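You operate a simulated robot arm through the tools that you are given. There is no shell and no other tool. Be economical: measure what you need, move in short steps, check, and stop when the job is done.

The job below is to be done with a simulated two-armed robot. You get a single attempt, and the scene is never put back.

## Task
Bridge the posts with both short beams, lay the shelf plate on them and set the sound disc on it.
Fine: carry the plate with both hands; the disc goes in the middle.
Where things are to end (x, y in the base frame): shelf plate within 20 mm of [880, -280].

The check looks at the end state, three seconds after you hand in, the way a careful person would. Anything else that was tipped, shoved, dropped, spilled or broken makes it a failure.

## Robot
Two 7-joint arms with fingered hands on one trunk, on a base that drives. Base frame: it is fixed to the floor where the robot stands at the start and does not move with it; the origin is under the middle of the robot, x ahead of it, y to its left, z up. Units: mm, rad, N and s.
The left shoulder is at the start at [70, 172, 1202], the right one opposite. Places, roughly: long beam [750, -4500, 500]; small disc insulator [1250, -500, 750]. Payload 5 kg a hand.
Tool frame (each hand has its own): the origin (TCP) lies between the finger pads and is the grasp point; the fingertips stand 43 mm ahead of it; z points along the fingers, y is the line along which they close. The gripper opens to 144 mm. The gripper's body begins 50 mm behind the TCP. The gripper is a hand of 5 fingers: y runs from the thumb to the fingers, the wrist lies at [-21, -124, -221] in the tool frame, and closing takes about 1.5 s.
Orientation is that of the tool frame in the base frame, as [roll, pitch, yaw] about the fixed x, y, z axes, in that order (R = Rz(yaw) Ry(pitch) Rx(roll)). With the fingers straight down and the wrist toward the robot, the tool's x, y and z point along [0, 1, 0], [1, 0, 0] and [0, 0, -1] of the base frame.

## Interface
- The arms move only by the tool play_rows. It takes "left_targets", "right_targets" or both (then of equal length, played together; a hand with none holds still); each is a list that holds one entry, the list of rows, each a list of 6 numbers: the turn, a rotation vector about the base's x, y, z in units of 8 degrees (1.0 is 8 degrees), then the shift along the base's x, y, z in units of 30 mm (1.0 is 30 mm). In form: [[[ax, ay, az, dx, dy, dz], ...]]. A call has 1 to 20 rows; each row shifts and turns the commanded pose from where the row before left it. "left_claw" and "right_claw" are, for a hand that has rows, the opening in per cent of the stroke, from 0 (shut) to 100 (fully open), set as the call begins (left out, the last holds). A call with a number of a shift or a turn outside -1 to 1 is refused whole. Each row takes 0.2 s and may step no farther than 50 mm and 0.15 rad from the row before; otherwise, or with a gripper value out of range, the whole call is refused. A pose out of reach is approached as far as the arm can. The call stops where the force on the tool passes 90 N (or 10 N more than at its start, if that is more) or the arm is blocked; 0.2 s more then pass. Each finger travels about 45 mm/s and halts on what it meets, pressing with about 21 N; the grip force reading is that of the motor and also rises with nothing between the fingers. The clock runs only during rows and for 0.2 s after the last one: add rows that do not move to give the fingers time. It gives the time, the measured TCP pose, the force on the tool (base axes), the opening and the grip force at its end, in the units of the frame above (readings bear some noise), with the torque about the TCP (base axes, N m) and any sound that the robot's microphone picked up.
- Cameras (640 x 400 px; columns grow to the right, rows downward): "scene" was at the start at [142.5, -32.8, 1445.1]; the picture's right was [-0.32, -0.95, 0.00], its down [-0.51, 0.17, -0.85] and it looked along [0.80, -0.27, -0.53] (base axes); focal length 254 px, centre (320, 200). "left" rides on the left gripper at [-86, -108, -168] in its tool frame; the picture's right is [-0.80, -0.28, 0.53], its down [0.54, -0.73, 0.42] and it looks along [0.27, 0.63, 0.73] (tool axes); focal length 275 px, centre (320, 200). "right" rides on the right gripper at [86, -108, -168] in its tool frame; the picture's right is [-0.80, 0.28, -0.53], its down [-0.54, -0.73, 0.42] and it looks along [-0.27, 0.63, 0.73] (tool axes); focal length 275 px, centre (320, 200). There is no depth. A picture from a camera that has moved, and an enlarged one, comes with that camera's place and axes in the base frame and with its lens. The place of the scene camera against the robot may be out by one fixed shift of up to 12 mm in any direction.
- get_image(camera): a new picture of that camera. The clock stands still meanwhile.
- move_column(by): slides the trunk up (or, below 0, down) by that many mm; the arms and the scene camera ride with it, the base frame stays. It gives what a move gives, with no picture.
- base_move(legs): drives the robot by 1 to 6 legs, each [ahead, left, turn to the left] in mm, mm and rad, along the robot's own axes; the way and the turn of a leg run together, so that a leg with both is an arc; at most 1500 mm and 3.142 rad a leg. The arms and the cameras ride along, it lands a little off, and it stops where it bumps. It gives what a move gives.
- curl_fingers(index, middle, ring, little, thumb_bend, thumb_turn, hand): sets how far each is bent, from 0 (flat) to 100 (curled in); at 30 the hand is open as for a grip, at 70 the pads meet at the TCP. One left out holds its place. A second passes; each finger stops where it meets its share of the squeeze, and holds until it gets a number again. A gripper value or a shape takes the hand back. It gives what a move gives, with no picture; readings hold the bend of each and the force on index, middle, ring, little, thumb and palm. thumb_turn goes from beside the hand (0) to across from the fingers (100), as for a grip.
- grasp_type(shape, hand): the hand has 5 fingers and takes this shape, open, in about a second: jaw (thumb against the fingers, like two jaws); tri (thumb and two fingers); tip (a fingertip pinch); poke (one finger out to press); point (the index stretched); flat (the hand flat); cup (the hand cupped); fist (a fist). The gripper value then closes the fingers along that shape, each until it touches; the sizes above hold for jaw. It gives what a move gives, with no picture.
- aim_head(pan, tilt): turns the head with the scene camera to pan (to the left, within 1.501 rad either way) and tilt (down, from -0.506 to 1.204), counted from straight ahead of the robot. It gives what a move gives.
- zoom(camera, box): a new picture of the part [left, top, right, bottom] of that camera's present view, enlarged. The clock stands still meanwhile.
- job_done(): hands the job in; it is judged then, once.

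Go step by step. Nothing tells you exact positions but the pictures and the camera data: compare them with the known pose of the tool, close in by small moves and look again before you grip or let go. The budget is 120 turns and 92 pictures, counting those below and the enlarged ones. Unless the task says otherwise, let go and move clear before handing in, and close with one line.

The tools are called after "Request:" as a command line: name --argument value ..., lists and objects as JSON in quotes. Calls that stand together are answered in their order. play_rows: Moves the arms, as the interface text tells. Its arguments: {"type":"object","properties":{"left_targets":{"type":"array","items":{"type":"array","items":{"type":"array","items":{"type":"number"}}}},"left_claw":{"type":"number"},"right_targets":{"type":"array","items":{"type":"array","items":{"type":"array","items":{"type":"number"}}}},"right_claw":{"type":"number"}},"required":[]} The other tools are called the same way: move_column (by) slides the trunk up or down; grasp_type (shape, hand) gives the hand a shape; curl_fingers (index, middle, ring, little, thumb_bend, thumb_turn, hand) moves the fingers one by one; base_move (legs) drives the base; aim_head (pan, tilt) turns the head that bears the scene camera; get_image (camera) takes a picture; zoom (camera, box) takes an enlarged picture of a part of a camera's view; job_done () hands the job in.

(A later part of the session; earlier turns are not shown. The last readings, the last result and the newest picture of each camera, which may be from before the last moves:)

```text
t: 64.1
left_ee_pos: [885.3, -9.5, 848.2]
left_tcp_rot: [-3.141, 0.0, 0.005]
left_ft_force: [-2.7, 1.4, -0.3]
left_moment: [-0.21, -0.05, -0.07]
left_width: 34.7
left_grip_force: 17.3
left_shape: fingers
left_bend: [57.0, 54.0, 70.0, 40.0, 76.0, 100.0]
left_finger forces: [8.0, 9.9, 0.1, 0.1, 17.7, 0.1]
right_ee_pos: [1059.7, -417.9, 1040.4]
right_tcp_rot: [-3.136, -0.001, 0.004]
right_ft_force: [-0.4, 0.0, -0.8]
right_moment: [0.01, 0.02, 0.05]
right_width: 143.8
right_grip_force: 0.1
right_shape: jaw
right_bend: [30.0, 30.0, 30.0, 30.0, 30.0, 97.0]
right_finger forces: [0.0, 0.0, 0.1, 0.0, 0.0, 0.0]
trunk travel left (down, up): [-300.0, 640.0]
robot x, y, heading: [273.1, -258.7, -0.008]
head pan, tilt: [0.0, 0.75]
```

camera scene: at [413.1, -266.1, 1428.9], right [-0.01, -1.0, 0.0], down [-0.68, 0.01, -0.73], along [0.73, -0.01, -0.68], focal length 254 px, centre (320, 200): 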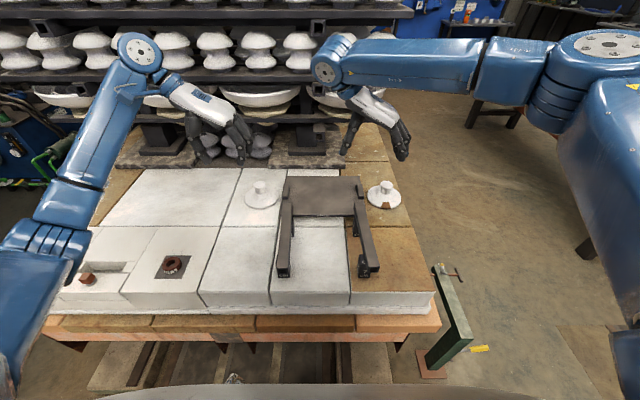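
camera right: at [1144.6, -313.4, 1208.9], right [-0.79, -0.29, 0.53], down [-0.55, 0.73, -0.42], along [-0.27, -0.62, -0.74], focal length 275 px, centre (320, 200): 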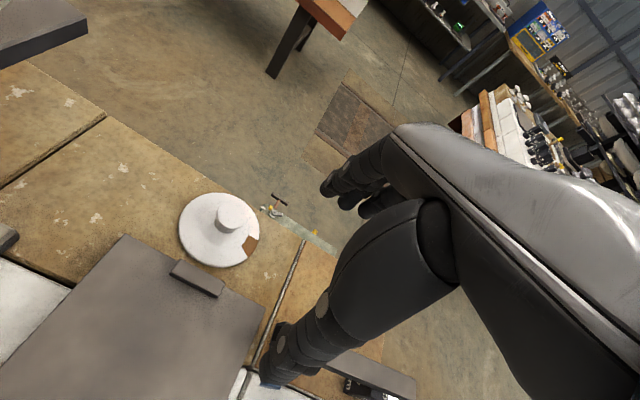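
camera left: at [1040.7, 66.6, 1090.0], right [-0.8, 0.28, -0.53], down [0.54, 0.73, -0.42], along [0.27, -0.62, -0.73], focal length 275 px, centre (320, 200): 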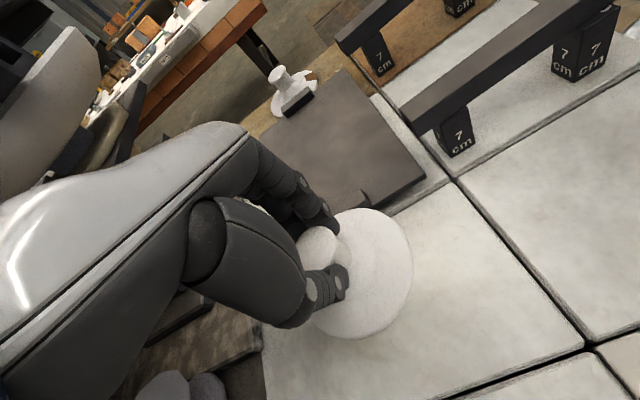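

The disc is parked. Releasing it and rising clear.

Request:
play_rows --left_targets '[[[0, 0, 0, 0, 0, 0], [0, 0, 0, 0, 0, 0], [0, 0, 0, 0, 0, 0], [0, 0, 0, 0, 0, 0], [0, 0, 0, 0, 0, 0], [0, 0, 0, 0, 0, 0.3], [0, 0, 0, 0, 0, 0.8], [0, 0, 0, 0, 0, 1], [0, 0, 0, 0, 0, 1], [0, 0, 0, 0, 0, 1], [0, 0, 0, 0, 0, 1]]]' --left_claw 90

Request:
zoom --camera "scene" --box '[200, 150, 440, 290]'

```text
t: 66.5
left_ee_pos: [883.4, -8.3, 1002.1]
left_tcp_rot: [3.142, 0.0, 0.005]
left_ft_force: [0.5, 0.2, 1.2]
left_moment: [-0.01, -0.02, -0.03]
left_width: 129.4
left_grip_force: 0.1
left_shape: jaw
left_bend: [27.0, 32.0, 31.0, 31.0, 39.0, 98.0]
left_finger forces: [0.0, 0.0, 0.0, 0.1, 0.1, 0.0]
right_ee_pos: [1058.9, -419.8, 1039.6]
right_tcp_rot: [-3.136, -0.001, 0.005]
right_ft_force: [0.2, -0.2, 0.3]
right_moment: [0.01, -0.01, 0.02]
right_width: 143.9
right_grip_force: 0.1
right_shape: jaw
right_bend: [30.0, 30.0, 30.0, 30.0, 30.0, 97.0]
right_finger forces: [0.0, 0.1, 0.0, 0.0, 0.0, 0.0]
trunk travel left (down, up): [-300.0, 640.0]
robot x, y, heading: [273.6, -260.1, -0.008]
head pan, tilt: [0.0, 0.75]
```

```text
2.67 times, centred on (320, 220) of scene
camera zoom: at [413.2, -266.4, 1428.7], right [-0.01, -1.0, 0.0], down [-0.68, 0.01, -0.73], along [0.73, -0.01, -0.68], focal length 677 px, centre (320, 147)
```

zoom: 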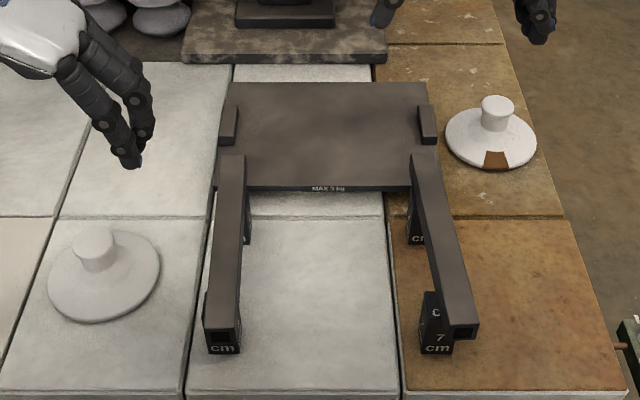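

Now bring both hands over the plate's handles with a narrow opening, staying high, and look.

Request:
play_rows --left_targets '[[[0, 0, 0, 0.77, -0.43, 0], [0, 0, 0, 0.77, -0.43, 0], [0, 0, 0, 0.77, -0.43, 0], [0, 0, 0, 0.77, -0.43, 0], [0, 0, 0, 0.77, -0.43, 0], [0, 0, 0, 0.77, -0.43, 0], [0, 0, 0, 0.77, -0.43, 0], [0, 0, 0, 0.77, -0.43, -0.6], [0, 0, 0, 0.77, -0.43, -0.8], [0, 0, 0, 0.77, -0.43, -0.8], [0, 0, 0, 0, 0, 0]]]' --right_targets '[[[0, 0, 0, 0.2, 0, -0.4], [0, 0, 0, 0.2, 0, -0.4], [0, 0, 0, 0.2, 0, -0.4], [0, 0, 0, 0.2, 0, -0.4], [0, 0, 0, 0.2, 0, -0.4], [0, 0, 0, 0.2, 0, -0.4], [0, 0, 0, 0.2, 0, -0.4], [0, 0, 0, 0.2, 0, -0.4], [0, 0, 0, 0.1, 0, -0.4], [0, 0, 0, 0, 0, 0], [0, 0, 0, 0, 0, 0]]]' --left_claw 40 --right_claw 35

Request:
get_image --camera "left"

Request:
get_image --camera "right"

Request:
zoom --camera "scene" --box '[220, 110, 440, 240]'

```text
t: 68.9
left_ee_pos: [1116.0, -138.5, 936.6]
left_tcp_rot: [-3.141, -0.001, 0.006]
left_ft_force: [-0.3, 0.4, 0.3]
left_moment: [-0.03, -0.02, 0.0]
left_width: 57.9
left_grip_force: 0.1
left_shape: jaw
left_bend: [74.0, 49.0, 46.0, 44.0, 73.0, 100.0]
left_finger forces: [0.0, 0.1, 0.0, 0.0, 0.0, 0.0]
right_ee_pos: [1111.2, -416.6, 933.0]
right_tcp_rot: [-3.137, -0.001, 0.007]
right_ft_force: [-0.5, 0.5, -0.5]
right_moment: [-0.01, 0.0, -0.02]
right_width: 51.1
right_grip_force: 0.1
right_shape: jaw
right_bend: [74.0, 51.0, 49.0, 46.0, 73.0, 100.0]
right_finger forces: [0.0, 0.1, 0.0, 0.1, 0.0, 0.1]
trunk travel left (down, up): [-300.0, 640.0]
robot x, y, heading: [270.7, -262.5, -0.009]
head pan, tilt: [0.0, 0.75]
```

```text
39 pictures are left
camera left: at [1028.3, -31.7, 1104.5], right [-0.8, 0.28, -0.53], down [0.54, 0.73, -0.42], along [0.27, -0.63, -0.73], focal length 275 px, centre (320, 200)
```

left: 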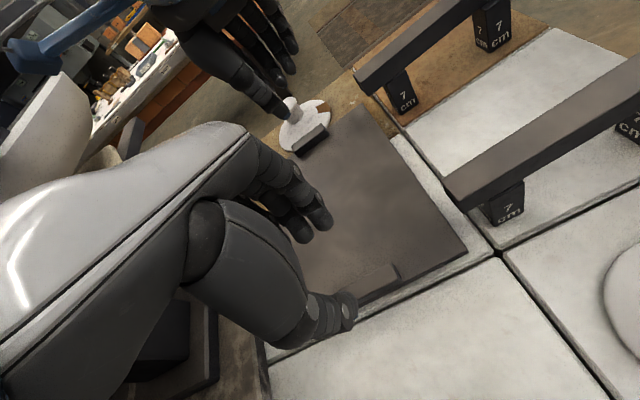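

```text
38 pictures are left
camera right: at [1194.9, -312.3, 1101.3], right [-0.79, -0.29, 0.53], down [-0.55, 0.73, -0.42], along [-0.26, -0.62, -0.74], focal length 275 px, centre (320, 200)
```

right: 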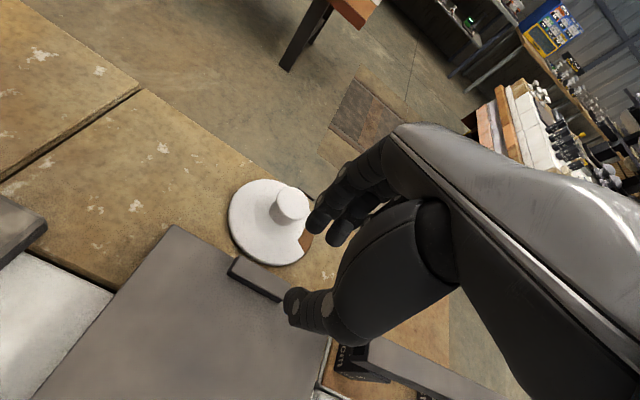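

```text
2.91 times, centred on (330, 175) of scene
camera zoom: at [412.6, -265.3, 1428.9], right [-0.01, -1.0, 0.0], down [-0.68, 0.01, -0.73], along [0.73, -0.01, -0.68], focal length 738 px, centre (291, 273)
```

zoom: 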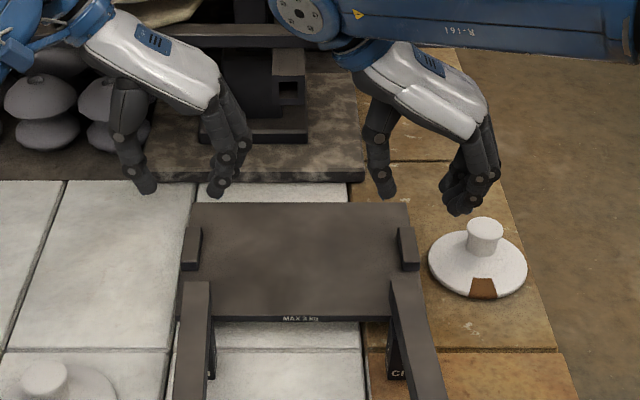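

Request:
zoom --camera "scene" --box '[330, 130, 400, 190]'

Request:
zoom --camera "right" --box '[200, 160, 360, 340]'

```text
6.67 times, centred on (365, 160) of scene
camera zoom: at [412.6, -265.3, 1428.9], right [-0.01, -1.0, 0.0], down [-0.68, 0.01, -0.73], along [0.73, -0.01, -0.68], focal length 1692 px, centre (20, 467)
```

zoom: 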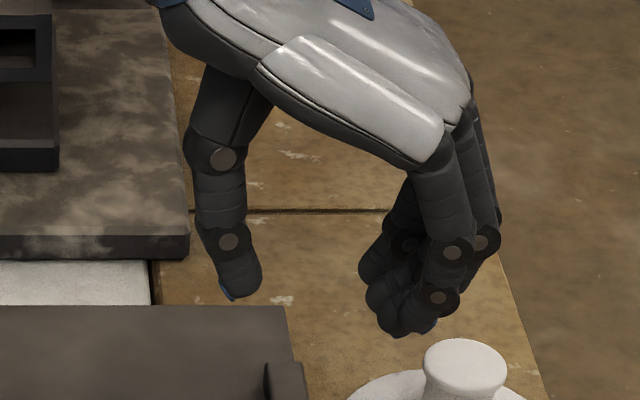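

```text
2.22 times, centred on (280, 250) of right
camera zoom: at [1194.9, -312.3, 1101.3], right [-0.79, -0.29, 0.53], down [-0.55, 0.73, -0.42], along [-0.26, -0.62, -0.74], focal length 612 px, centre (409, 89)
```

zoom: 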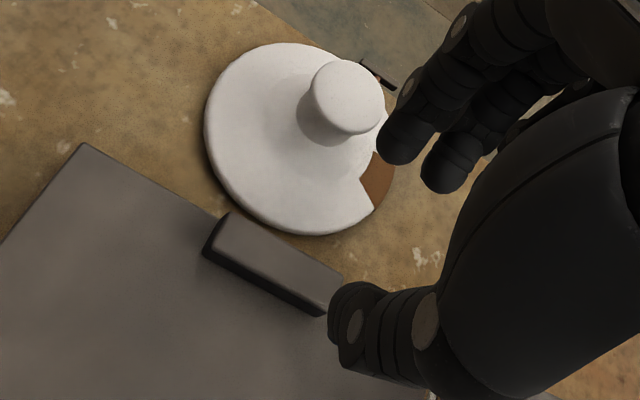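

Request:
zoom --camera "left" --box '[270, 200, 430, 340]'

```text
2.86 times, centred on (350, 270) of left
camera zoom: at [1028.3, -31.7, 1104.5], right [-0.8, 0.28, -0.53], down [0.54, 0.73, -0.42], along [0.27, -0.63, -0.73], focal length 786 px, centre (234, 0)
```

zoom: 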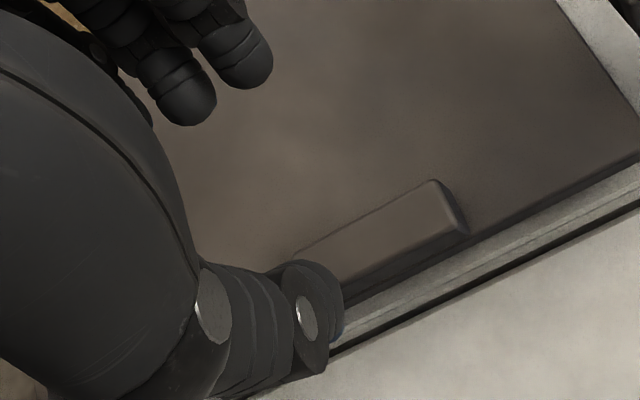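

Handles: right about (1117,-426), left about (1122,-145), each some 15-20 mm wide. Adjusting and descending with a narrow opening to about z 850.

Request:
play_rows --left_targets '[[[0, 0, 0, -0.27, -0.22, 0], [0, 0, 0, 0, 0, 0], [0, 0, 0, 0, 0, -0.7], [0, 0, 0, 0, 0, -0.8], [0, 0, 0, 0, 0, -0.8], [0, 0, 0, 0, 0, -0.55], [0, 0, 0, 0, 0, 0]]]' --right_targets '[[[0, 0, 0, 0.43, -0.31, 0], [0, 0, 0, 0, 0, 0], [0, 0, 0, 0, 0, -0.7], [0, 0, 0, 0, 0, -0.8], [0, 0, 0, 0, 0, -0.8], [0, 0, 0, 0, 0, -0.45], [0, 0, 0, 0, 0, 0]]]' --left_claw 40 --right_claw 22

Request:
get_image --camera "left"

Request:
zoom --camera "right" --box '[180, 140, 380, 340]'

Request:
zoom --camera "scene" --box '[240, 130, 400, 230]'

```text
t: 70.5
left_ee_pos: [1109.3, -146.2, 850.8]
left_tcp_rot: [3.14, 0.001, 0.003]
left_ft_force: [-0.5, -0.8, -0.5]
left_moment: [-0.05, 0.0, 0.01]
left_width: 58.1
left_grip_force: 0.0
left_shape: jaw
left_bend: [74.0, 49.0, 46.0, 44.0, 73.0, 100.0]
left_finger forces: [0.0, 0.1, 0.0, 0.0, 0.0, 0.1]
right_ee_pos: [1124.4, -427.8, 848.9]
right_tcp_rot: [-3.136, 0.0, 0.005]
right_ft_force: [0.1, 0.4, 1.6]
right_moment: [0.08, -0.01, 0.02]
right_width: 32.1
right_grip_force: 0.0
right_shape: jaw
right_bend: [73.0, 58.0, 56.0, 52.0, 74.0, 100.0]
right_finger forces: [0.0, 0.0, 0.1, 0.1, 1.8, 0.0]
trunk travel left (down, up): [-300.0, 640.0]
robot x, y, heading: [270.9, -259.3, -0.01]
head pan, tilt: [0.0, 0.75]
```

```text
33 pictures are left
camera left: at [1023.1, -38.7, 1018.7], right [-0.8, 0.28, -0.53], down [0.54, 0.73, -0.42], along [0.27, -0.63, -0.73], focal length 275 px, centre (320, 200)
```

left: 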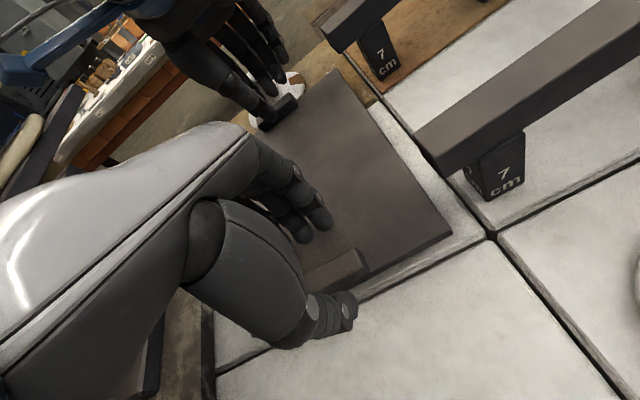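

```text
2.00 times, centred on (280, 240) of right
camera zoom: at [1209.0, -322.6, 1017.2], right [-0.79, -0.29, 0.53], down [-0.55, 0.73, -0.42], along [-0.26, -0.62, -0.74], focal length 551 px, centre (400, 120)
```

zoom: 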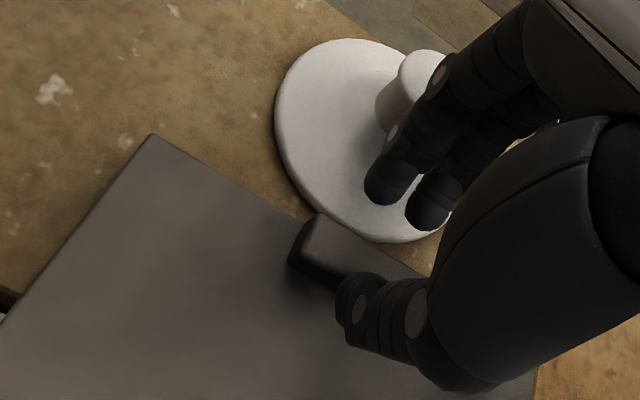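

```text
4.00 times, centred on (320, 180) of scene
camera zoom: at [412.9, -265.9, 1428.9], right [-0.01, -1.0, 0.0], down [-0.68, 0.01, -0.73], along [0.73, -0.01, -0.68], focal length 1016 px, centre (320, 280)
```

zoom: 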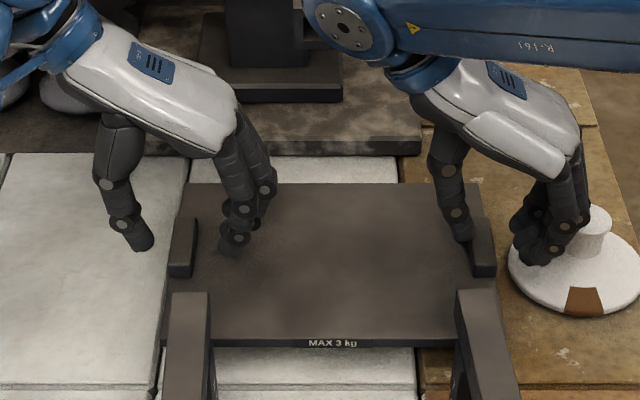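

The right thumb is touching the handle top. So the handles are taller than I assumed (top z≈806), which puts their lines at y≈-421 and -142. Backing up, correcting and descending.

Request:
play_rows --right_targets '[[[0, 0, 0, 0, 0, 0.4], [0, 0, 0, 0, 0.23, 0], [0, 0, 0, 0, 0, 0], [0, 0, 0, 0, 0, 0]]]' --left_targets '[[[0, 0, 0, 0, 0.07, 0], [0, 0, 0, 0, 0.07, 0], [0, 0, 0, 0, 0, 0], [0, 0, 0, 0, 0, 0]]]' --right_claw 28

Request:
play_rows --right_targets '[[[0, 0, 0, 0, 0, -0.4], [0, 0, 0, 0, 0, -0.2], [0, 0, 0, 0, 0, -0.2], [0, 0, 0, 0, 0, -0.1], [0, 0, 0, 0, 0, 0]]]' --left_targets '[[[0, 0, 0, 0, 0, -0.2], [0, 0, 0, 0, 0, -0.2], [0, 0, 0, 0, 0, -0.1], [0, 0, 0, 0, 0, -0.1], [0, 0, 0, 0, 0, 0]]]'

Request:
zoom --camera "right" --box '[180, 140, 380, 340]'

Request:
zoom --camera "scene" --box '[240, 130, 400, 230]'

```text
t: 71.5
left_ee_pos: [1107.5, -140.9, 851.2]
left_tcp_rot: [-3.14, -0.001, 0.005]
left_ft_force: [-0.4, 0.5, 0.5]
left_moment: [0.03, 0.0, 0.0]
left_width: 57.8
left_grip_force: 0.1
left_shape: jaw
left_bend: [74.0, 49.0, 46.0, 44.0, 73.0, 100.0]
left_finger forces: [0.0, 0.1, 0.0, 0.1, 0.0, 0.1]
right_ee_pos: [1122.1, -422.8, 861.0]
right_tcp_rot: [-3.136, 0.0, 0.004]
right_ft_force: [1.0, 0.4, 0.9]
right_moment: [-0.01, 0.02, -0.01]
right_width: 40.1
right_grip_force: 0.0
right_shape: jaw
right_bend: [74.0, 55.0, 53.0, 49.0, 74.0, 100.0]
right_finger forces: [0.0, 0.0, 0.0, 0.1, 0.0, 0.0]
trunk travel left (down, up): [-300.0, 640.0]
robot x, y, heading: [275.3, -262.9, -0.011]
head pan, tilt: [0.0, 0.75]
```

```text
t: 72.7
left_ee_pos: [1107.6, -141.4, 835.6]
left_tcp_rot: [3.141, -0.002, 0.007]
left_ft_force: [1.2, -0.8, 12.3]
left_moment: [-0.56, 0.08, 0.01]
left_width: 58.3
left_grip_force: 0.1
left_shape: jaw
left_bend: [74.0, 49.0, 46.0, 44.0, 73.0, 100.0]
left_finger forces: [10.9, 1.3, 0.0, 0.0, 0.0, 0.0]
right_ee_pos: [1122.6, -420.2, 836.6]
right_tcp_rot: [-3.136, -0.004, 0.006]
right_ft_force: [-0.2, -0.5, 3.6]
right_moment: [0.14, -0.04, -0.02]
right_width: 40.1
right_grip_force: 0.2
right_shape: jaw
right_bend: [74.0, 55.0, 53.0, 49.0, 74.0, 100.0]
right_finger forces: [0.0, 0.0, 0.1, 0.0, 3.5, 0.1]
trunk travel left (down, up): [-300.0, 640.0]
robot x, y, heading: [273.4, -258.5, -0.015]
head pan, tilt: [0.0, 0.75]
```

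```text
2.00 times, centred on (280, 240) of right
camera zoom: at [1207.4, -314.7, 1004.9], right [-0.8, -0.29, 0.53], down [-0.55, 0.73, -0.42], along [-0.26, -0.62, -0.74], focal length 551 px, centre (400, 120)
```

zoom: 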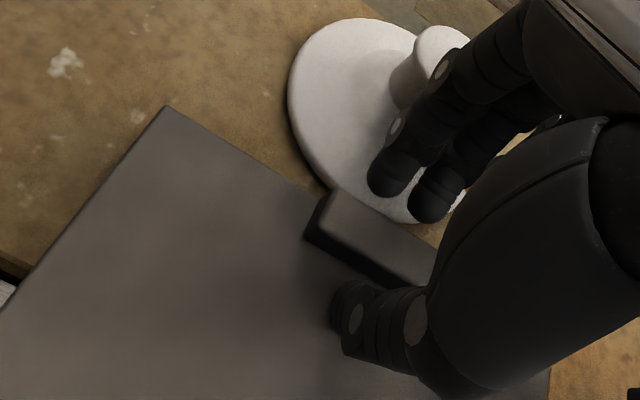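

```text
4.00 times, centred on (320, 180) of scene
camera zoom: at [411.8, -266.2, 1429.2], right [-0.01, -1.0, 0.0], down [-0.68, 0.01, -0.73], along [0.73, -0.01, -0.68], focal length 1016 px, centre (320, 280)
```

zoom: 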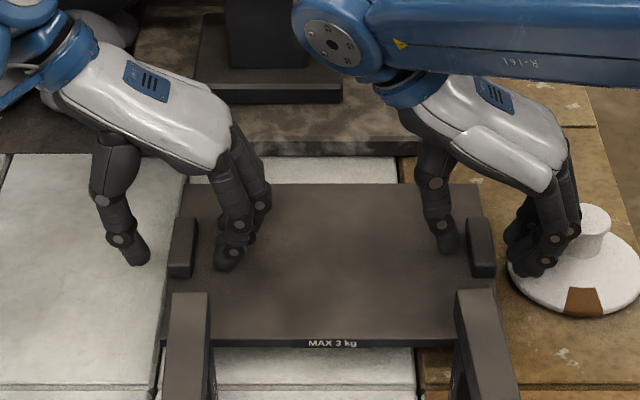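

Both hands straddle the handles with the tips touching the plate's top. Rising about 3 mm and closing both.

Request:
play_rows --right_targets '[[[0, 0, 0, 0, 0, 0.08], [0, 0, 0, 0, 0, 0]]]' --left_targets '[[[0, 0, 0, 0, 0, 0.1], [0, 0, 0, 0, 0, 0]]]'

Request:
play_rows --right_targets '[[[0, 0, 0, 0, 0, 0], [0, 0, 0, 0, 0, 0], [0, 0, 0, 0, 0, 0], [0, 0, 0, 0, 0, 0], [0, 0, 0, 0, 0, 0], [0, 0, 0, 0, 0, 0], [0, 0, 0, 0, 0, 0], [0, 0, 0, 0, 0, 0]]]' --left_targets '[[[0, 0, 0, 0, 0, 0], [0, 0, 0, 0, 0, 0], [0, 0, 0, 0, 0, 0], [0, 0, 0, 0, 0, 0], [0, 0, 0, 0, 0, 0], [0, 0, 0, 0, 0, 0], [0, 0, 0, 0, 0, 0], [0, 0, 0, 0, 0, 0]]]' --left_claw 0 --right_claw 0

Request:
zoom --camera "scene" --box '[240, 130, 400, 230]'

```text
t: 73.3
left_ee_pos: [1106.9, -139.5, 835.7]
left_tcp_rot: [-3.139, 0.001, 0.007]
left_ft_force: [-0.9, -0.7, 3.1]
left_moment: [-0.15, 0.07, -0.01]
left_width: 58.2
left_grip_force: 0.1
left_shape: jaw
left_bend: [74.0, 49.0, 46.0, 44.0, 73.0, 100.0]
left_finger forces: [3.0, 0.1, 0.0, 0.0, 0.0, 0.0]
right_ee_pos: [1122.7, -419.9, 838.1]
right_tcp_rot: [-3.136, 0.002, 0.004]
right_ft_force: [-0.1, -0.1, -0.1]
right_moment: [0.0, 0.0, -0.02]
right_width: 40.3
right_grip_force: 0.1
right_shape: jaw
right_bend: [74.0, 55.0, 53.0, 49.0, 74.0, 100.0]
right_finger forces: [0.0, 0.0, 0.0, 0.1, 0.1, 0.0]
trunk travel left (down, up): [-300.0, 640.0]
robot x, y, heading: [272.9, -261.5, -0.01]
head pan, tilt: [0.0, 0.75]
```

```text
t: 75.1
left_ee_pos: [1108.9, -139.3, 837.4]
left_tcp_rot: [-3.14, 0.001, 0.005]
left_ft_force: [-1.7, 11.1, 4.9]
left_moment: [0.26, 0.02, -0.25]
left_width: 18.5
left_grip_force: 20.8
left_shape: jaw
left_bend: [75.0, 64.0, 61.0, 59.0, 72.0, 100.0]
left_finger forces: [0.1, 13.3, 2.1, 0.1, 23.7, 0.0]
right_ee_pos: [1123.3, -421.0, 837.9]
right_tcp_rot: [-3.137, 0.002, 0.005]
right_ft_force: [1.6, -1.5, -0.9]
right_moment: [-0.09, -0.04, 0.12]
right_width: 17.1
right_grip_force: 21.0
right_shape: jaw
right_bend: [72.0, 65.0, 65.0, 69.0, 74.0, 100.0]
right_finger forces: [10.9, 5.9, 2.8, 0.0, 17.5, 0.1]
trunk travel left (down, up): [-300.0, 640.0]
robot x, y, heading: [272.4, -261.9, -0.012]
head pan, tilt: [0.0, 0.75]
```

```text
4.00 times, centred on (320, 180) of scene
camera zoom: at [413.3, -265.3, 1428.8], right [-0.01, -1.0, 0.0], down [-0.68, 0.01, -0.73], along [0.73, -0.01, -0.68], focal length 1016 px, centre (320, 280)
```

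zoom: 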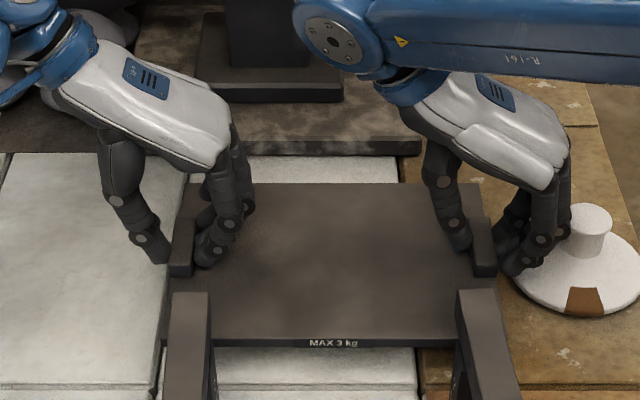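

The right grip is good. On the left the index missed the handle, so I'll reopen it, shift it slightly and regrip.

Request:
play_rows --left_targets '[[[0, 0, 0, 0, 0, 0], [0, 0, 0, 0, 0, 0], [0, 0, 0, 0, 0, 0], [0, 0, 0, 0.2, 0, 0.1], [0, 0, 0, 0.25, 0, 0], [0, 0, 0, 0, 0, 0]]]' --left_claw 35

Request:
zoom --camera "left" --box '[250, 160, 430, 340]'

```text
t: 76.5
left_ee_pos: [1122.9, -141.0, 838.6]
left_tcp_rot: [-3.141, -0.001, 0.005]
left_ft_force: [0.1, 0.2, 0.2]
left_moment: [0.02, -0.01, 0.0]
left_width: 50.0
left_grip_force: 0.0
left_shape: jaw
left_bend: [74.0, 51.0, 49.0, 46.0, 73.0, 100.0]
left_finger forces: [0.1, 0.1, 0.0, 0.0, 0.0, 0.1]
right_ee_pos: [1122.9, -420.8, 837.8]
right_tcp_rot: [-3.135, 0.002, 0.006]
right_ft_force: [-0.8, 1.4, 0.7]
right_moment: [0.02, 0.06, 0.09]
right_width: 17.1
right_grip_force: 21.1
right_shape: jaw
right_bend: [72.0, 65.0, 65.0, 69.0, 74.0, 100.0]
right_finger forces: [10.3, 5.6, 2.5, 0.0, 19.8, 0.0]
trunk travel left (down, up): [-300.0, 640.0]
robot x, y, heading: [274.1, -260.8, -0.009]
head pan, tilt: [0.0, 0.75]
```

```text
2.22 times, centred on (340, 250) of left
camera zoom: at [1035.7, -33.6, 1006.7], right [-0.8, 0.28, -0.53], down [0.54, 0.73, -0.42], along [0.27, -0.62, -0.73], focal length 612 px, centre (276, 89)
```

zoom: 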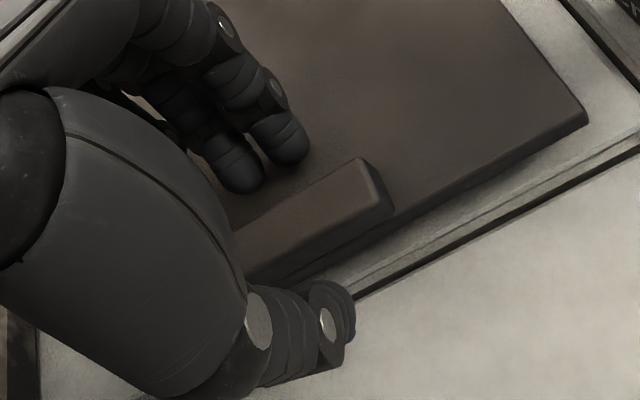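

Request:
play_rows --left_targets '[[[0, 0, 0, 0, 0.04, -0.03], [0, 0, 0, 0, 0, 0], [0, 0, 0, 0, 0, 0], [0, 0, 0, 0, 0, 0], [0, 0, 0, 0, 0, 0], [0, 0, 0, 0, 0, 0], [0, 0, 0, 0, 0, 0], [0, 0, 0, 0, 0, 0]]]' --left_claw 0

```text
t: 78.3
left_ee_pos: [1122.4, -140.1, 837.4]
left_tcp_rot: [3.141, 0.001, 0.005]
left_ft_force: [0.9, 1.0, -1.0]
left_moment: [-0.02, -0.02, -0.07]
left_width: 17.8
left_grip_force: 21.3
left_shape: jaw
left_bend: [72.0, 62.0, 63.0, 66.0, 74.0, 100.0]
left_finger forces: [10.0, 5.4, 2.0, 0.0, 18.0, 0.1]
right_ee_pos: [1123.6, -420.9, 838.2]
right_tcp_rot: [-3.137, 0.002, 0.004]
right_ft_force: [-1.4, 0.9, -0.6]
right_moment: [0.0, 0.05, 0.08]
right_width: 17.0
right_grip_force: 21.4
right_shape: jaw
right_bend: [72.0, 65.0, 65.0, 69.0, 74.0, 100.0]
right_finger forces: [10.3, 5.7, 2.6, 0.0, 19.8, 0.0]
trunk travel left (down, up): [-300.0, 640.0]
robot x, y, heading: [273.3, -262.5, -0.013]
head pan, tilt: [0.0, 0.75]
```

Both grips are even now. Lifting together, 30 mm.

Request:
play_rows --left_targets '[[[0, 0, 0, 0, 0, 0.15], [0, 0, 0, 0, 0, 0.25], [0, 0, 0, 0, 0, 0.3], [0, 0, 0, 0, 0, 0.3], [0, 0, 0, 0, 0, 0]]]' --right_targets '[[[0, 0, 0, 0, 0, 0.15], [0, 0, 0, 0, 0, 0.25], [0, 0, 0, 0, 0, 0.3], [0, 0, 0, 0, 0, 0.3], [0, 0, 0, 0, 0, 0]]]'

Request:
zoom --camera "scene" --box '[220, 110, 420, 250]'

```text
t: 79.5
left_ee_pos: [1122.3, -140.2, 867.2]
left_tcp_rot: [-3.141, 0.001, 0.006]
left_ft_force: [0.3, 1.2, -10.7]
left_moment: [0.03, 0.01, -0.11]
left_width: 17.6
left_grip_force: 21.2
left_shape: jaw
left_bend: [72.0, 62.0, 63.0, 66.0, 74.0, 100.0]
left_finger forces: [9.2, 5.3, 1.9, 0.0, 17.8, 0.0]
right_ee_pos: [1123.3, -421.6, 865.8]
right_tcp_rot: [-3.137, 0.003, 0.005]
right_ft_force: [0.0, -1.5, -11.3]
right_moment: [-0.08, -0.05, 0.07]
right_width: 16.5
right_grip_force: 21.0
right_shape: jaw
right_bend: [72.0, 65.0, 65.0, 69.0, 74.0, 100.0]
right_finger forces: [10.4, 5.4, 2.5, 0.0, 17.5, 0.0]
trunk travel left (down, up): [-300.0, 640.0]
robot x, y, heading: [271.8, -263.9, -0.005]
head pan, tilt: [0.0, 0.75]
```

```text
2.86 times, centred on (320, 180) of scene
camera zoom: at [416.0, -266.0, 1428.4], right [-0.01, -1.0, 0.0], down [-0.68, 0.01, -0.73], along [0.73, -0.01, -0.68], focal length 725 px, centre (320, 257)
```

zoom: 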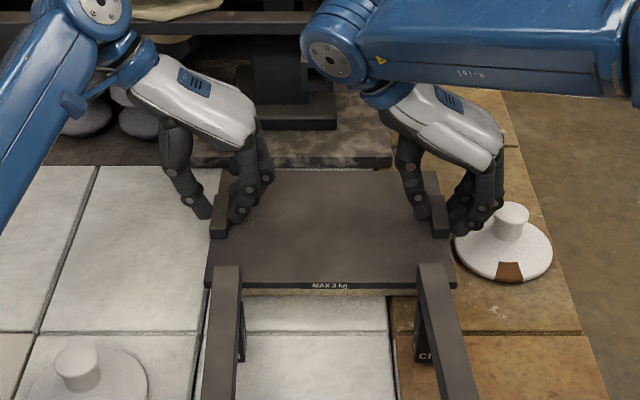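

Plate lifted, level, about 2.2 kg. Raising it further and then carrying it back over the beams.

Request:
play_rows --left_targets '[[[0, 0, 0, 0, 0, 0.3], [0, 0, 0, 0, 0, 0.5], [0, 0, 0, 0, 0, 0.5], [0, 0, 0, 0, 0, 0.5], [0, 0, 0, 0, 0, 0.5], [0, 0, 0, 0, 0, 0.5], [0, 0, 0, 0, 0, 0.5], [0, 0, 0, 0, 0, 0.5], [0, 0, 0, 0, 0, 0.3], [0, 0, 0, 0, 0, 0]]]' --right_targets '[[[0, 0, 0, 0, 0, 0.3], [0, 0, 0, 0, 0, 0.5], [0, 0, 0, 0, 0, 0.5], [0, 0, 0, 0, 0, 0.5], [0, 0, 0, 0, 0, 0.5], [0, 0, 0, 0, 0, 0.5], [0, 0, 0, 0, 0, 0.5], [0, 0, 0, 0, 0, 0.5], [0, 0, 0, 0, 0, 0.3], [0, 0, 0, 0, 0, 0]]]'

Request:
play_rows --left_targets '[[[0, 0, 0, -0.2, 0, 0], [0, 0, 0, -0.4, 0, 0], [0, 0, 0, -0.5, 0, 0], [0, 0, 0, -0.5, 0, 0], [0, 0, 0, -0.5, 0, 0], [0, 0, 0, -0.5, 0, 0], [0, 0, 0, -0.5, 0, 0], [0, 0, 0, -0.5, 0, 0], [0, 0, 0, -0.4, 0, 0], [0, 0, 0, -0.2, 0, 0], [0, 0, 0, 0, 0, 0]]]' --right_targets '[[[0, 0, 0, -0.2, 0, 0], [0, 0, 0, -0.4, 0, 0], [0, 0, 0, -0.5, 0, 0], [0, 0, 0, -0.5, 0, 0], [0, 0, 0, -0.5, 0, 0], [0, 0, 0, -0.5, 0, 0], [0, 0, 0, -0.5, 0, 0], [0, 0, 0, -0.5, 0, 0], [0, 0, 0, -0.4, 0, 0], [0, 0, 0, -0.2, 0, 0], [0, 0, 0, 0, 0, 0]]]'

Request:
get_image --camera "scene"

```text
t: 81.7
left_ee_pos: [1124.0, -141.5, 989.4]
left_tcp_rot: [3.141, 0.003, 0.003]
left_ft_force: [0.1, -1.3, -10.4]
left_moment: [-0.07, 0.02, -0.09]
left_width: 17.3
left_grip_force: 21.6
left_shape: jaw
left_bend: [72.0, 62.0, 64.0, 66.0, 74.0, 100.0]
left_finger forces: [10.0, 5.8, 2.2, 0.0, 16.7, 0.1]
right_ee_pos: [1124.2, -422.0, 987.0]
right_tcp_rot: [-3.137, 0.003, 0.006]
right_ft_force: [-0.6, 1.3, -10.8]
right_moment: [-0.02, -0.06, 0.15]
right_width: 16.9
right_grip_force: 20.9
right_shape: jaw
right_bend: [72.0, 65.0, 65.0, 69.0, 74.0, 100.0]
right_finger forces: [9.4, 5.0, 2.7, 0.1, 18.5, 0.0]
trunk travel left (down, up): [-300.0, 640.0]
robot x, y, heading: [271.9, -263.5, -0.004]
head pan, tilt: [0.0, 0.75]
```

```text
t: 84.1
left_ee_pos: [996.6, -139.3, 989.3]
left_tcp_rot: [-3.141, 0.002, 0.007]
left_ft_force: [0.8, 3.6, -10.3]
left_moment: [0.05, -0.05, -0.08]
left_width: 16.9
left_grip_force: 20.8
left_shape: jaw
left_bend: [72.0, 63.0, 64.0, 66.0, 74.0, 100.0]
left_finger forces: [9.5, 5.0, 2.2, 0.0, 19.2, 0.0]
right_ee_pos: [997.4, -420.6, 988.8]
right_tcp_rot: [-3.137, 0.003, 0.005]
right_ft_force: [0.6, -1.7, -10.9]
right_moment: [-0.15, -0.05, 0.16]
right_width: 16.6
right_grip_force: 21.1
right_shape: jaw
right_bend: [72.0, 65.0, 65.0, 69.0, 74.0, 100.0]
right_finger forces: [10.9, 6.0, 3.2, 0.1, 17.3, 0.0]
trunk travel left (down, up): [-300.0, 640.0]
robot x, y, heading: [272.4, -261.1, -0.013]
head pan, tilt: [0.0, 0.75]
```

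```text
25 pictures are left
camera scene: at [415.6, -266.2, 1428.5], right [-0.01, -1.0, 0.0], down [-0.68, 0.01, -0.73], along [0.73, -0.01, -0.68], focal length 254 px, centre (320, 200)
```

scene: 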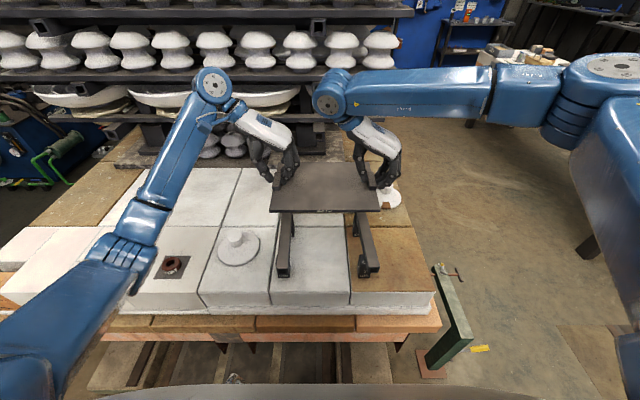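

Plate still held level. I'll back the base 115 mm, keeping the arms rigid, to bring the plate over the beams.

Request:
base_move --legs '[[-115, 0, 0]]'

Request:
zoom --camera "scene" --box '[220, 110, 420, 290]'

```text
t: 85.3
left_ee_pos: [881.8, -138.5, 990.8]
left_tcp_rot: [3.14, 0.003, 0.007]
left_ft_force: [0.1, 2.8, -10.5]
left_moment: [0.06, -0.06, -0.07]
left_width: 17.3
left_grip_force: 21.0
left_shape: jaw
left_bend: [72.0, 63.0, 64.0, 66.0, 74.0, 100.0]
left_finger forces: [9.7, 5.1, 2.3, 0.1, 18.7, 0.0]
right_ee_pos: [883.3, -419.7, 989.0]
right_tcp_rot: [-3.137, 0.004, 0.005]
right_ft_force: [0.6, -1.3, -10.1]
right_moment: [-0.12, -0.06, 0.13]
right_width: 16.4
right_grip_force: 21.0
right_shape: jaw
right_bend: [72.0, 65.0, 65.0, 70.0, 74.0, 100.0]
right_finger forces: [10.4, 5.8, 3.0, 0.0, 17.6, 0.1]
trunk travel left (down, up): [-300.0, 640.0]
robot x, y, heading: [153.2, -258.3, -0.008]
head pan, tilt: [0.0, 0.75]
```

```text
2.22 times, centred on (320, 200) of scene
camera zoom: at [300.1, -265.1, 1428.4], right [-0.01, -1.0, 0.0], down [-0.68, 0.01, -0.73], along [0.73, -0.01, -0.68], focal length 564 px, centre (320, 200)
```

zoom: 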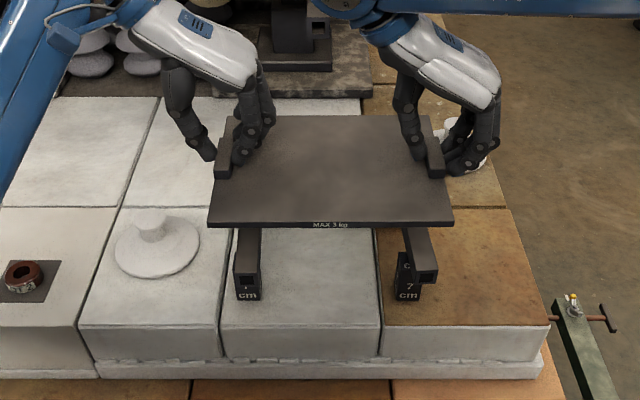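

Plate centre is at about (880,-279). Lowering.

Request:
play_rows --left_targets '[[[0, 0, 0, 0, 0, -0.3], [0, 0, 0, 0, 0, -0.4], [0, 0, 0, 0, 0, -0.4], [0, 0, 0, 0, 0, -0.3], [0, 0, 0, 0, 0, -0.1], [0, 0, 0, 0, 0, 0]]]' --right_targets '[[[0, 0, 0, 0, 0, -0.3], [0, 0, 0, 0, 0, -0.4], [0, 0, 0, 0, 0, -0.4], [0, 0, 0, 0, 0, -0.3], [0, 0, 0, 0, 0, -0.1], [0, 0, 0, 0, 0, 0]]]'

Request:
play_rows --left_targets '[[[0, 0, 0, 0, 0, -0.07], [0, 0, 0, 0, 0, -0.07], [0, 0, 0, 0, 0, 0]]]' --right_targets '[[[0, 0, 0, 0, 0, -0.07], [0, 0, 0, 0, 0, -0.07], [0, 0, 0, 0, 0, 0]]]'

```text
t: 86.8
left_ee_pos: [882.0, -137.3, 945.9]
left_tcp_rot: [3.141, 0.003, 0.007]
left_ft_force: [-0.1, 2.5, -10.1]
left_moment: [0.1, 0.0, -0.07]
left_width: 17.1
left_grip_force: 21.9
left_shape: jaw
left_bend: [72.0, 63.0, 64.0, 66.0, 74.0, 100.0]
left_finger forces: [9.6, 5.0, 2.4, 0.1, 19.1, 0.0]
right_ee_pos: [882.3, -417.8, 943.4]
right_tcp_rot: [-3.137, 0.003, 0.006]
right_ft_force: [-0.1, -2.9, -10.3]
right_moment: [-0.13, -0.03, 0.16]
right_width: 16.4
right_grip_force: 21.0
right_shape: jaw
right_bend: [72.0, 65.0, 65.0, 70.0, 74.0, 100.0]
right_finger forces: [10.9, 5.9, 3.0, 0.1, 17.2, 0.0]
trunk travel left (down, up): [-300.0, 640.0]
robot x, y, heading: [159.0, -263.3, -0.01]
head pan, tilt: [0.0, 0.75]
```

```text
t: 87.5
left_ee_pos: [881.1, -137.6, 941.4]
left_tcp_rot: [-3.14, 0.001, 0.009]
left_ft_force: [0.4, 0.1, -10.2]
left_moment: [-0.01, -0.02, -0.11]
left_width: 17.3
left_grip_force: 20.8
left_shape: jaw
left_bend: [72.0, 63.0, 64.0, 66.0, 74.0, 100.0]
left_finger forces: [9.7, 5.8, 2.7, 0.1, 18.3, 0.0]
right_ee_pos: [881.9, -418.3, 940.5]
right_tcp_rot: [-3.137, 0.003, 0.005]
right_ft_force: [-0.9, -0.2, -10.3]
right_moment: [-0.09, -0.03, 0.09]
right_width: 16.6
right_grip_force: 20.9
right_shape: jaw
right_bend: [72.0, 65.0, 65.0, 70.0, 74.0, 100.0]
right_finger forces: [10.5, 5.3, 2.4, 0.0, 17.9, 0.1]
trunk travel left (down, up): [-300.0, 640.0]
robot x, y, heading: [160.4, -263.1, -0.006]
head pan, tilt: [0.0, 0.75]
```

Request:
play_rows --left_targets '[[[0, 0, 0, 0, 0, -0.07], [0, 0, 0, 0, 0, 0]]]' --right_targets '[[[0, 0, 0, 0, 0, -0.07], [0, 0, 0, 0, 0, 0]]]'

Request:
play_rows --left_targets '[[[0, 0, 0, 0, 0, -0.05], [0, 0, 0, 0, 0, 0]]]' --right_targets '[[[0, 0, 0, 0, 0, -0.05], [0, 0, 0, 0, 0, 0]]]'

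Request:
play_rows --left_targets '[[[0, 0, 0, 0, 0, -0.05], [0, 0, 0, 0, 0, 0]]]' --right_targets '[[[0, 0, 0, 0, 0, -0.05], [0, 0, 0, 0, 0, 0]]]'

```text
t: 88.2
left_ee_pos: [882.2, -138.9, 938.7]
left_tcp_rot: [-3.141, 0.001, 0.008]
left_ft_force: [0.5, 1.5, -10.1]
left_moment: [0.02, -0.01, -0.07]
left_width: 17.1
left_grip_force: 21.0
left_shape: jaw
left_bend: [72.0, 63.0, 64.0, 66.0, 74.0, 100.0]
left_finger forces: [9.7, 5.4, 2.5, 0.0, 18.5, 0.1]
right_ee_pos: [881.7, -419.1, 938.0]
right_tcp_rot: [-3.136, 0.004, 0.004]
right_ft_force: [-0.1, -1.7, -11.4]
right_moment: [-0.1, -0.05, 0.11]
right_width: 16.5
right_grip_force: 20.7
right_shape: jaw
right_bend: [72.0, 65.0, 65.0, 70.0, 74.0, 100.0]
right_finger forces: [10.5, 5.5, 2.7, 0.1, 17.7, 0.0]
trunk travel left (down, up): [-300.0, 640.0]
robot x, y, heading: [158.8, -259.8, -0.009]
head pan, tilt: [0.0, 0.75]
```

```text
t: 88.8
left_ee_pos: [882.1, -137.5, 937.8]
left_tcp_rot: [-3.141, 0.002, 0.008]
left_ft_force: [0.5, -1.7, -10.5]
left_moment: [-0.03, -0.02, -0.07]
left_width: 16.9
left_grip_force: 21.3
left_shape: jaw
left_bend: [72.0, 63.0, 64.0, 66.0, 74.0, 100.0]
left_finger forces: [10.5, 5.8, 2.6, 0.0, 17.5, 0.1]
right_ee_pos: [882.1, -418.3, 937.0]
right_tcp_rot: [-3.136, 0.003, 0.007]
right_ft_force: [0.3, 1.4, -11.2]
right_moment: [0.0, -0.02, 0.11]
right_width: 16.3
right_grip_force: 20.9
right_shape: jaw
right_bend: [72.0, 65.0, 65.0, 70.0, 74.0, 100.0]
right_finger forces: [9.7, 5.1, 2.5, 0.0, 18.5, 0.0]
trunk travel left (down, up): [-300.0, 640.0]
robot x, y, heading: [157.9, -257.9, -0.007]
head pan, tilt: [0.0, 0.75]
```

```text
t: 89.3
left_ee_pos: [880.7, -137.2, 936.0]
left_tcp_rot: [-3.142, 0.002, 0.005]
left_ft_force: [0.2, -3.3, -10.7]
left_moment: [-0.14, -0.01, -0.09]
left_width: 17.0
left_grip_force: 20.9
left_shape: jaw
left_bend: [72.0, 62.0, 64.0, 66.0, 74.0, 100.0]
left_finger forces: [11.0, 6.2, 2.8, 0.1, 16.4, 0.1]
right_ee_pos: [882.6, -418.3, 936.0]
right_tcp_rot: [-3.136, 0.003, 0.006]
right_ft_force: [-0.1, 4.5, -10.5]
right_moment: [0.05, -0.03, 0.08]
right_width: 16.3
right_grip_force: 20.5
right_shape: jaw
right_bend: [72.0, 65.0, 65.0, 70.0, 74.0, 100.0]
right_finger forces: [9.2, 4.7, 2.3, 0.0, 19.9, 0.0]
trunk travel left (down, up): [-300.0, 640.0]
robot x, y, heading: [155.0, -260.2, -0.008]
head pan, tilt: [0.0, 0.75]
```

Request:
play_rows --left_targets '[[[0, 0, 0, 0, 0, -0.06], [0, 0, 0, 0, 0, 0]]]' --right_targets '[[[0, 0, 0, 0, 0, -0.06], [0, 0, 0, 0, 0, 0]]]'

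Request:
play_rows --left_targets '[[[0, 0, 0, 0, 0, -0.06], [0, 0, 0, 0, 0, 0]]]' --right_targets '[[[0, 0, 0, 0, 0, -0.06], [0, 0, 0, 0, 0, 0]]]'

Request:
zoom --camera "scene" --box '[240, 150, 400, 270]'

```text
t: 90.0
left_ee_pos: [881.1, -137.8, 934.6]
left_tcp_rot: [3.141, 0.001, 0.007]
left_ft_force: [0.3, -1.6, -9.3]
left_moment: [-0.07, -0.01, -0.08]
left_width: 16.7
left_grip_force: 21.3
left_shape: jaw
left_bend: [72.0, 63.0, 64.0, 66.0, 74.0, 100.0]
left_finger forces: [10.4, 5.6, 2.6, 0.0, 17.2, 0.1]
right_ee_pos: [883.5, -418.4, 932.3]
right_tcp_rot: [-3.137, 0.003, 0.005]
right_ft_force: [-1.5, 1.3, -10.8]
right_moment: [-0.05, -0.03, 0.15]
right_width: 16.4
right_grip_force: 21.4
right_shape: jaw
right_bend: [72.0, 65.0, 65.0, 70.0, 74.0, 100.0]
right_finger forces: [9.7, 5.3, 2.8, 0.0, 19.0, 0.0]
trunk travel left (down, up): [-300.0, 640.0]
robot x, y, heading: [157.5, -257.9, -0.009]
head pan, tilt: [0.0, 0.75]
```

```text
t: 90.5
left_ee_pos: [881.1, -137.8, 933.1]
left_tcp_rot: [-3.141, 0.001, 0.007]
left_ft_force: [-0.7, -1.3, -9.7]
left_moment: [-0.05, -0.03, -0.11]
left_width: 17.1
left_grip_force: 21.2
left_shape: jaw
left_bend: [72.0, 62.0, 64.0, 66.0, 74.0, 100.0]
left_finger forces: [10.0, 5.7, 2.7, 0.1, 17.4, 0.1]
right_ee_pos: [882.2, -418.8, 930.1]
right_tcp_rot: [-3.135, 0.005, 0.004]
right_ft_force: [-0.3, 1.7, -10.8]
right_moment: [-0.03, -0.05, 0.1]
right_width: 16.6
right_grip_force: 21.7
right_shape: jaw
right_bend: [72.0, 65.0, 65.0, 70.0, 74.0, 100.0]
right_finger forces: [10.0, 5.1, 2.5, 0.0, 18.7, 0.0]
trunk travel left (down, up): [-300.0, 640.0]
robot x, y, heading: [158.2, -258.9, -0.006]
head pan, tilt: [0.0, 0.75]
```

```text
3.33 times, centred on (320, 210) of scene
camera zoom: at [299.7, -265.1, 1428.5], right [-0.01, -1.0, 0.0], down [-0.68, 0.01, -0.73], along [0.73, -0.01, -0.68], focal length 846 px, centre (320, 167)
```

zoom: 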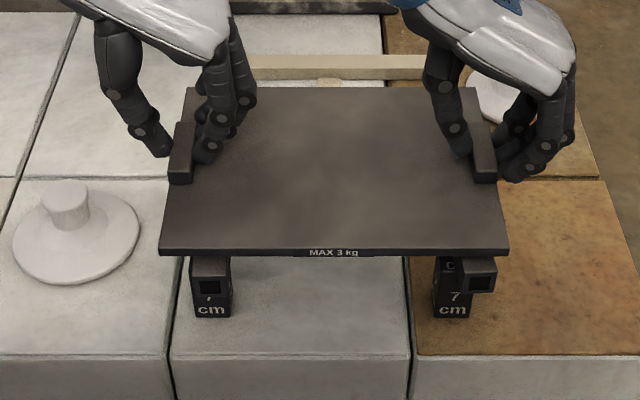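

A wooden batten was under the plate, so contact will come at about z 917. Continuing down.

Request:
play_rows --left_targets '[[[0, 0, 0, 0, 0, -0.15], [0, 0, 0, 0, 0, -0.15], [0, 0, 0, 0, 0, 0]]]' --right_targets '[[[0, 0, 0, 0, 0, -0.12], [0, 0, 0, 0, 0, -0.12], [0, 0, 0, 0, 0, 0]]]'

Request:
play_rows --left_targets '[[[0, 0, 0, 0, 0, -0.06], [0, 0, 0, 0, 0, 0]]]' --right_targets '[[[0, 0, 0, 0, 0, -0.06], [0, 0, 0, 0, 0, 0]]]'

Request:
play_rows --left_targets '[[[0, 0, 0, 0, 0, -0.06], [0, 0, 0, 0, 0, 0]]]' --right_targets '[[[0, 0, 0, 0, 0, -0.06], [0, 0, 0, 0, 0, 0]]]'

```text
t: 91.3
left_ee_pos: [881.1, -138.3, 923.1]
left_tcp_rot: [-3.14, 0.0, 0.007]
left_ft_force: [0.4, 0.5, -10.0]
left_moment: [-0.05, -0.05, -0.09]
left_width: 16.9
left_grip_force: 21.8
left_shape: jaw
left_bend: [72.0, 63.0, 64.0, 66.0, 74.0, 100.0]
left_finger forces: [10.0, 5.5, 2.5, 0.0, 17.7, 0.1]
right_ee_pos: [882.4, -418.8, 924.4]
right_tcp_rot: [-3.137, 0.004, 0.004]
right_ft_force: [-0.2, 0.0, -11.1]
right_moment: [-0.08, -0.04, 0.14]
right_width: 16.3
right_grip_force: 20.9
right_shape: jaw
right_bend: [72.0, 65.0, 65.0, 70.0, 74.0, 100.0]
right_finger forces: [10.3, 5.4, 2.7, 0.0, 18.5, 0.0]
trunk travel left (down, up): [-300.0, 640.0]
robot x, y, heading: [155.5, -262.6, -0.005]
head pan, tilt: [0.0, 0.75]
```

```text
t: 92.0
left_ee_pos: [881.2, -138.6, 921.9]
left_tcp_rot: [-3.139, 0.001, 0.006]
left_ft_force: [0.5, 4.6, -10.2]
left_moment: [0.09, -0.02, -0.02]
left_width: 17.1
left_grip_force: 20.7
left_shape: jaw
left_bend: [72.0, 63.0, 64.0, 66.0, 73.0, 100.0]
left_finger forces: [8.6, 4.7, 2.5, 0.0, 19.9, 0.1]
right_ee_pos: [883.0, -418.8, 922.5]
right_tcp_rot: [-3.136, 0.003, 0.005]
right_ft_force: [0.6, -4.9, -11.0]
right_moment: [-0.24, -0.03, 0.17]
right_width: 16.5
right_grip_force: 20.9
right_shape: jaw
right_bend: [72.0, 65.0, 65.0, 70.0, 74.0, 100.0]
right_finger forces: [11.4, 6.3, 3.3, 0.0, 16.7, 0.1]
trunk travel left (down, up): [-300.0, 640.0]
robot x, y, heading: [158.0, -261.2, -0.006]
head pan, tilt: [0.0, 0.75]
```

```text
t: 92.5
left_ee_pos: [880.5, -138.1, 920.0]
left_tcp_rot: [-3.141, 0.0, 0.007]
left_ft_force: [1.1, 5.1, -8.2]
left_moment: [0.12, 0.01, -0.09]
left_width: 16.8
left_grip_force: 20.4
left_shape: jaw
left_bend: [72.0, 63.0, 64.0, 66.0, 73.0, 100.0]
left_finger forces: [9.0, 4.6, 2.4, 0.0, 20.4, 0.0]
right_ee_pos: [883.2, -418.7, 920.9]
right_tcp_rot: [-3.135, 0.005, 0.004]
right_ft_force: [-1.0, -5.4, -9.8]
right_moment: [-0.27, 0.04, 0.12]
right_width: 16.5
right_grip_force: 20.8
right_shape: jaw
right_bend: [72.0, 65.0, 65.0, 70.0, 74.0, 100.0]
right_finger forces: [11.3, 6.4, 3.6, 0.0, 16.7, 0.1]
trunk travel left (down, up): [-300.0, 640.0]
robot x, y, heading: [156.4, -263.3, -0.006]
head pan, tilt: [0.0, 0.75]
```

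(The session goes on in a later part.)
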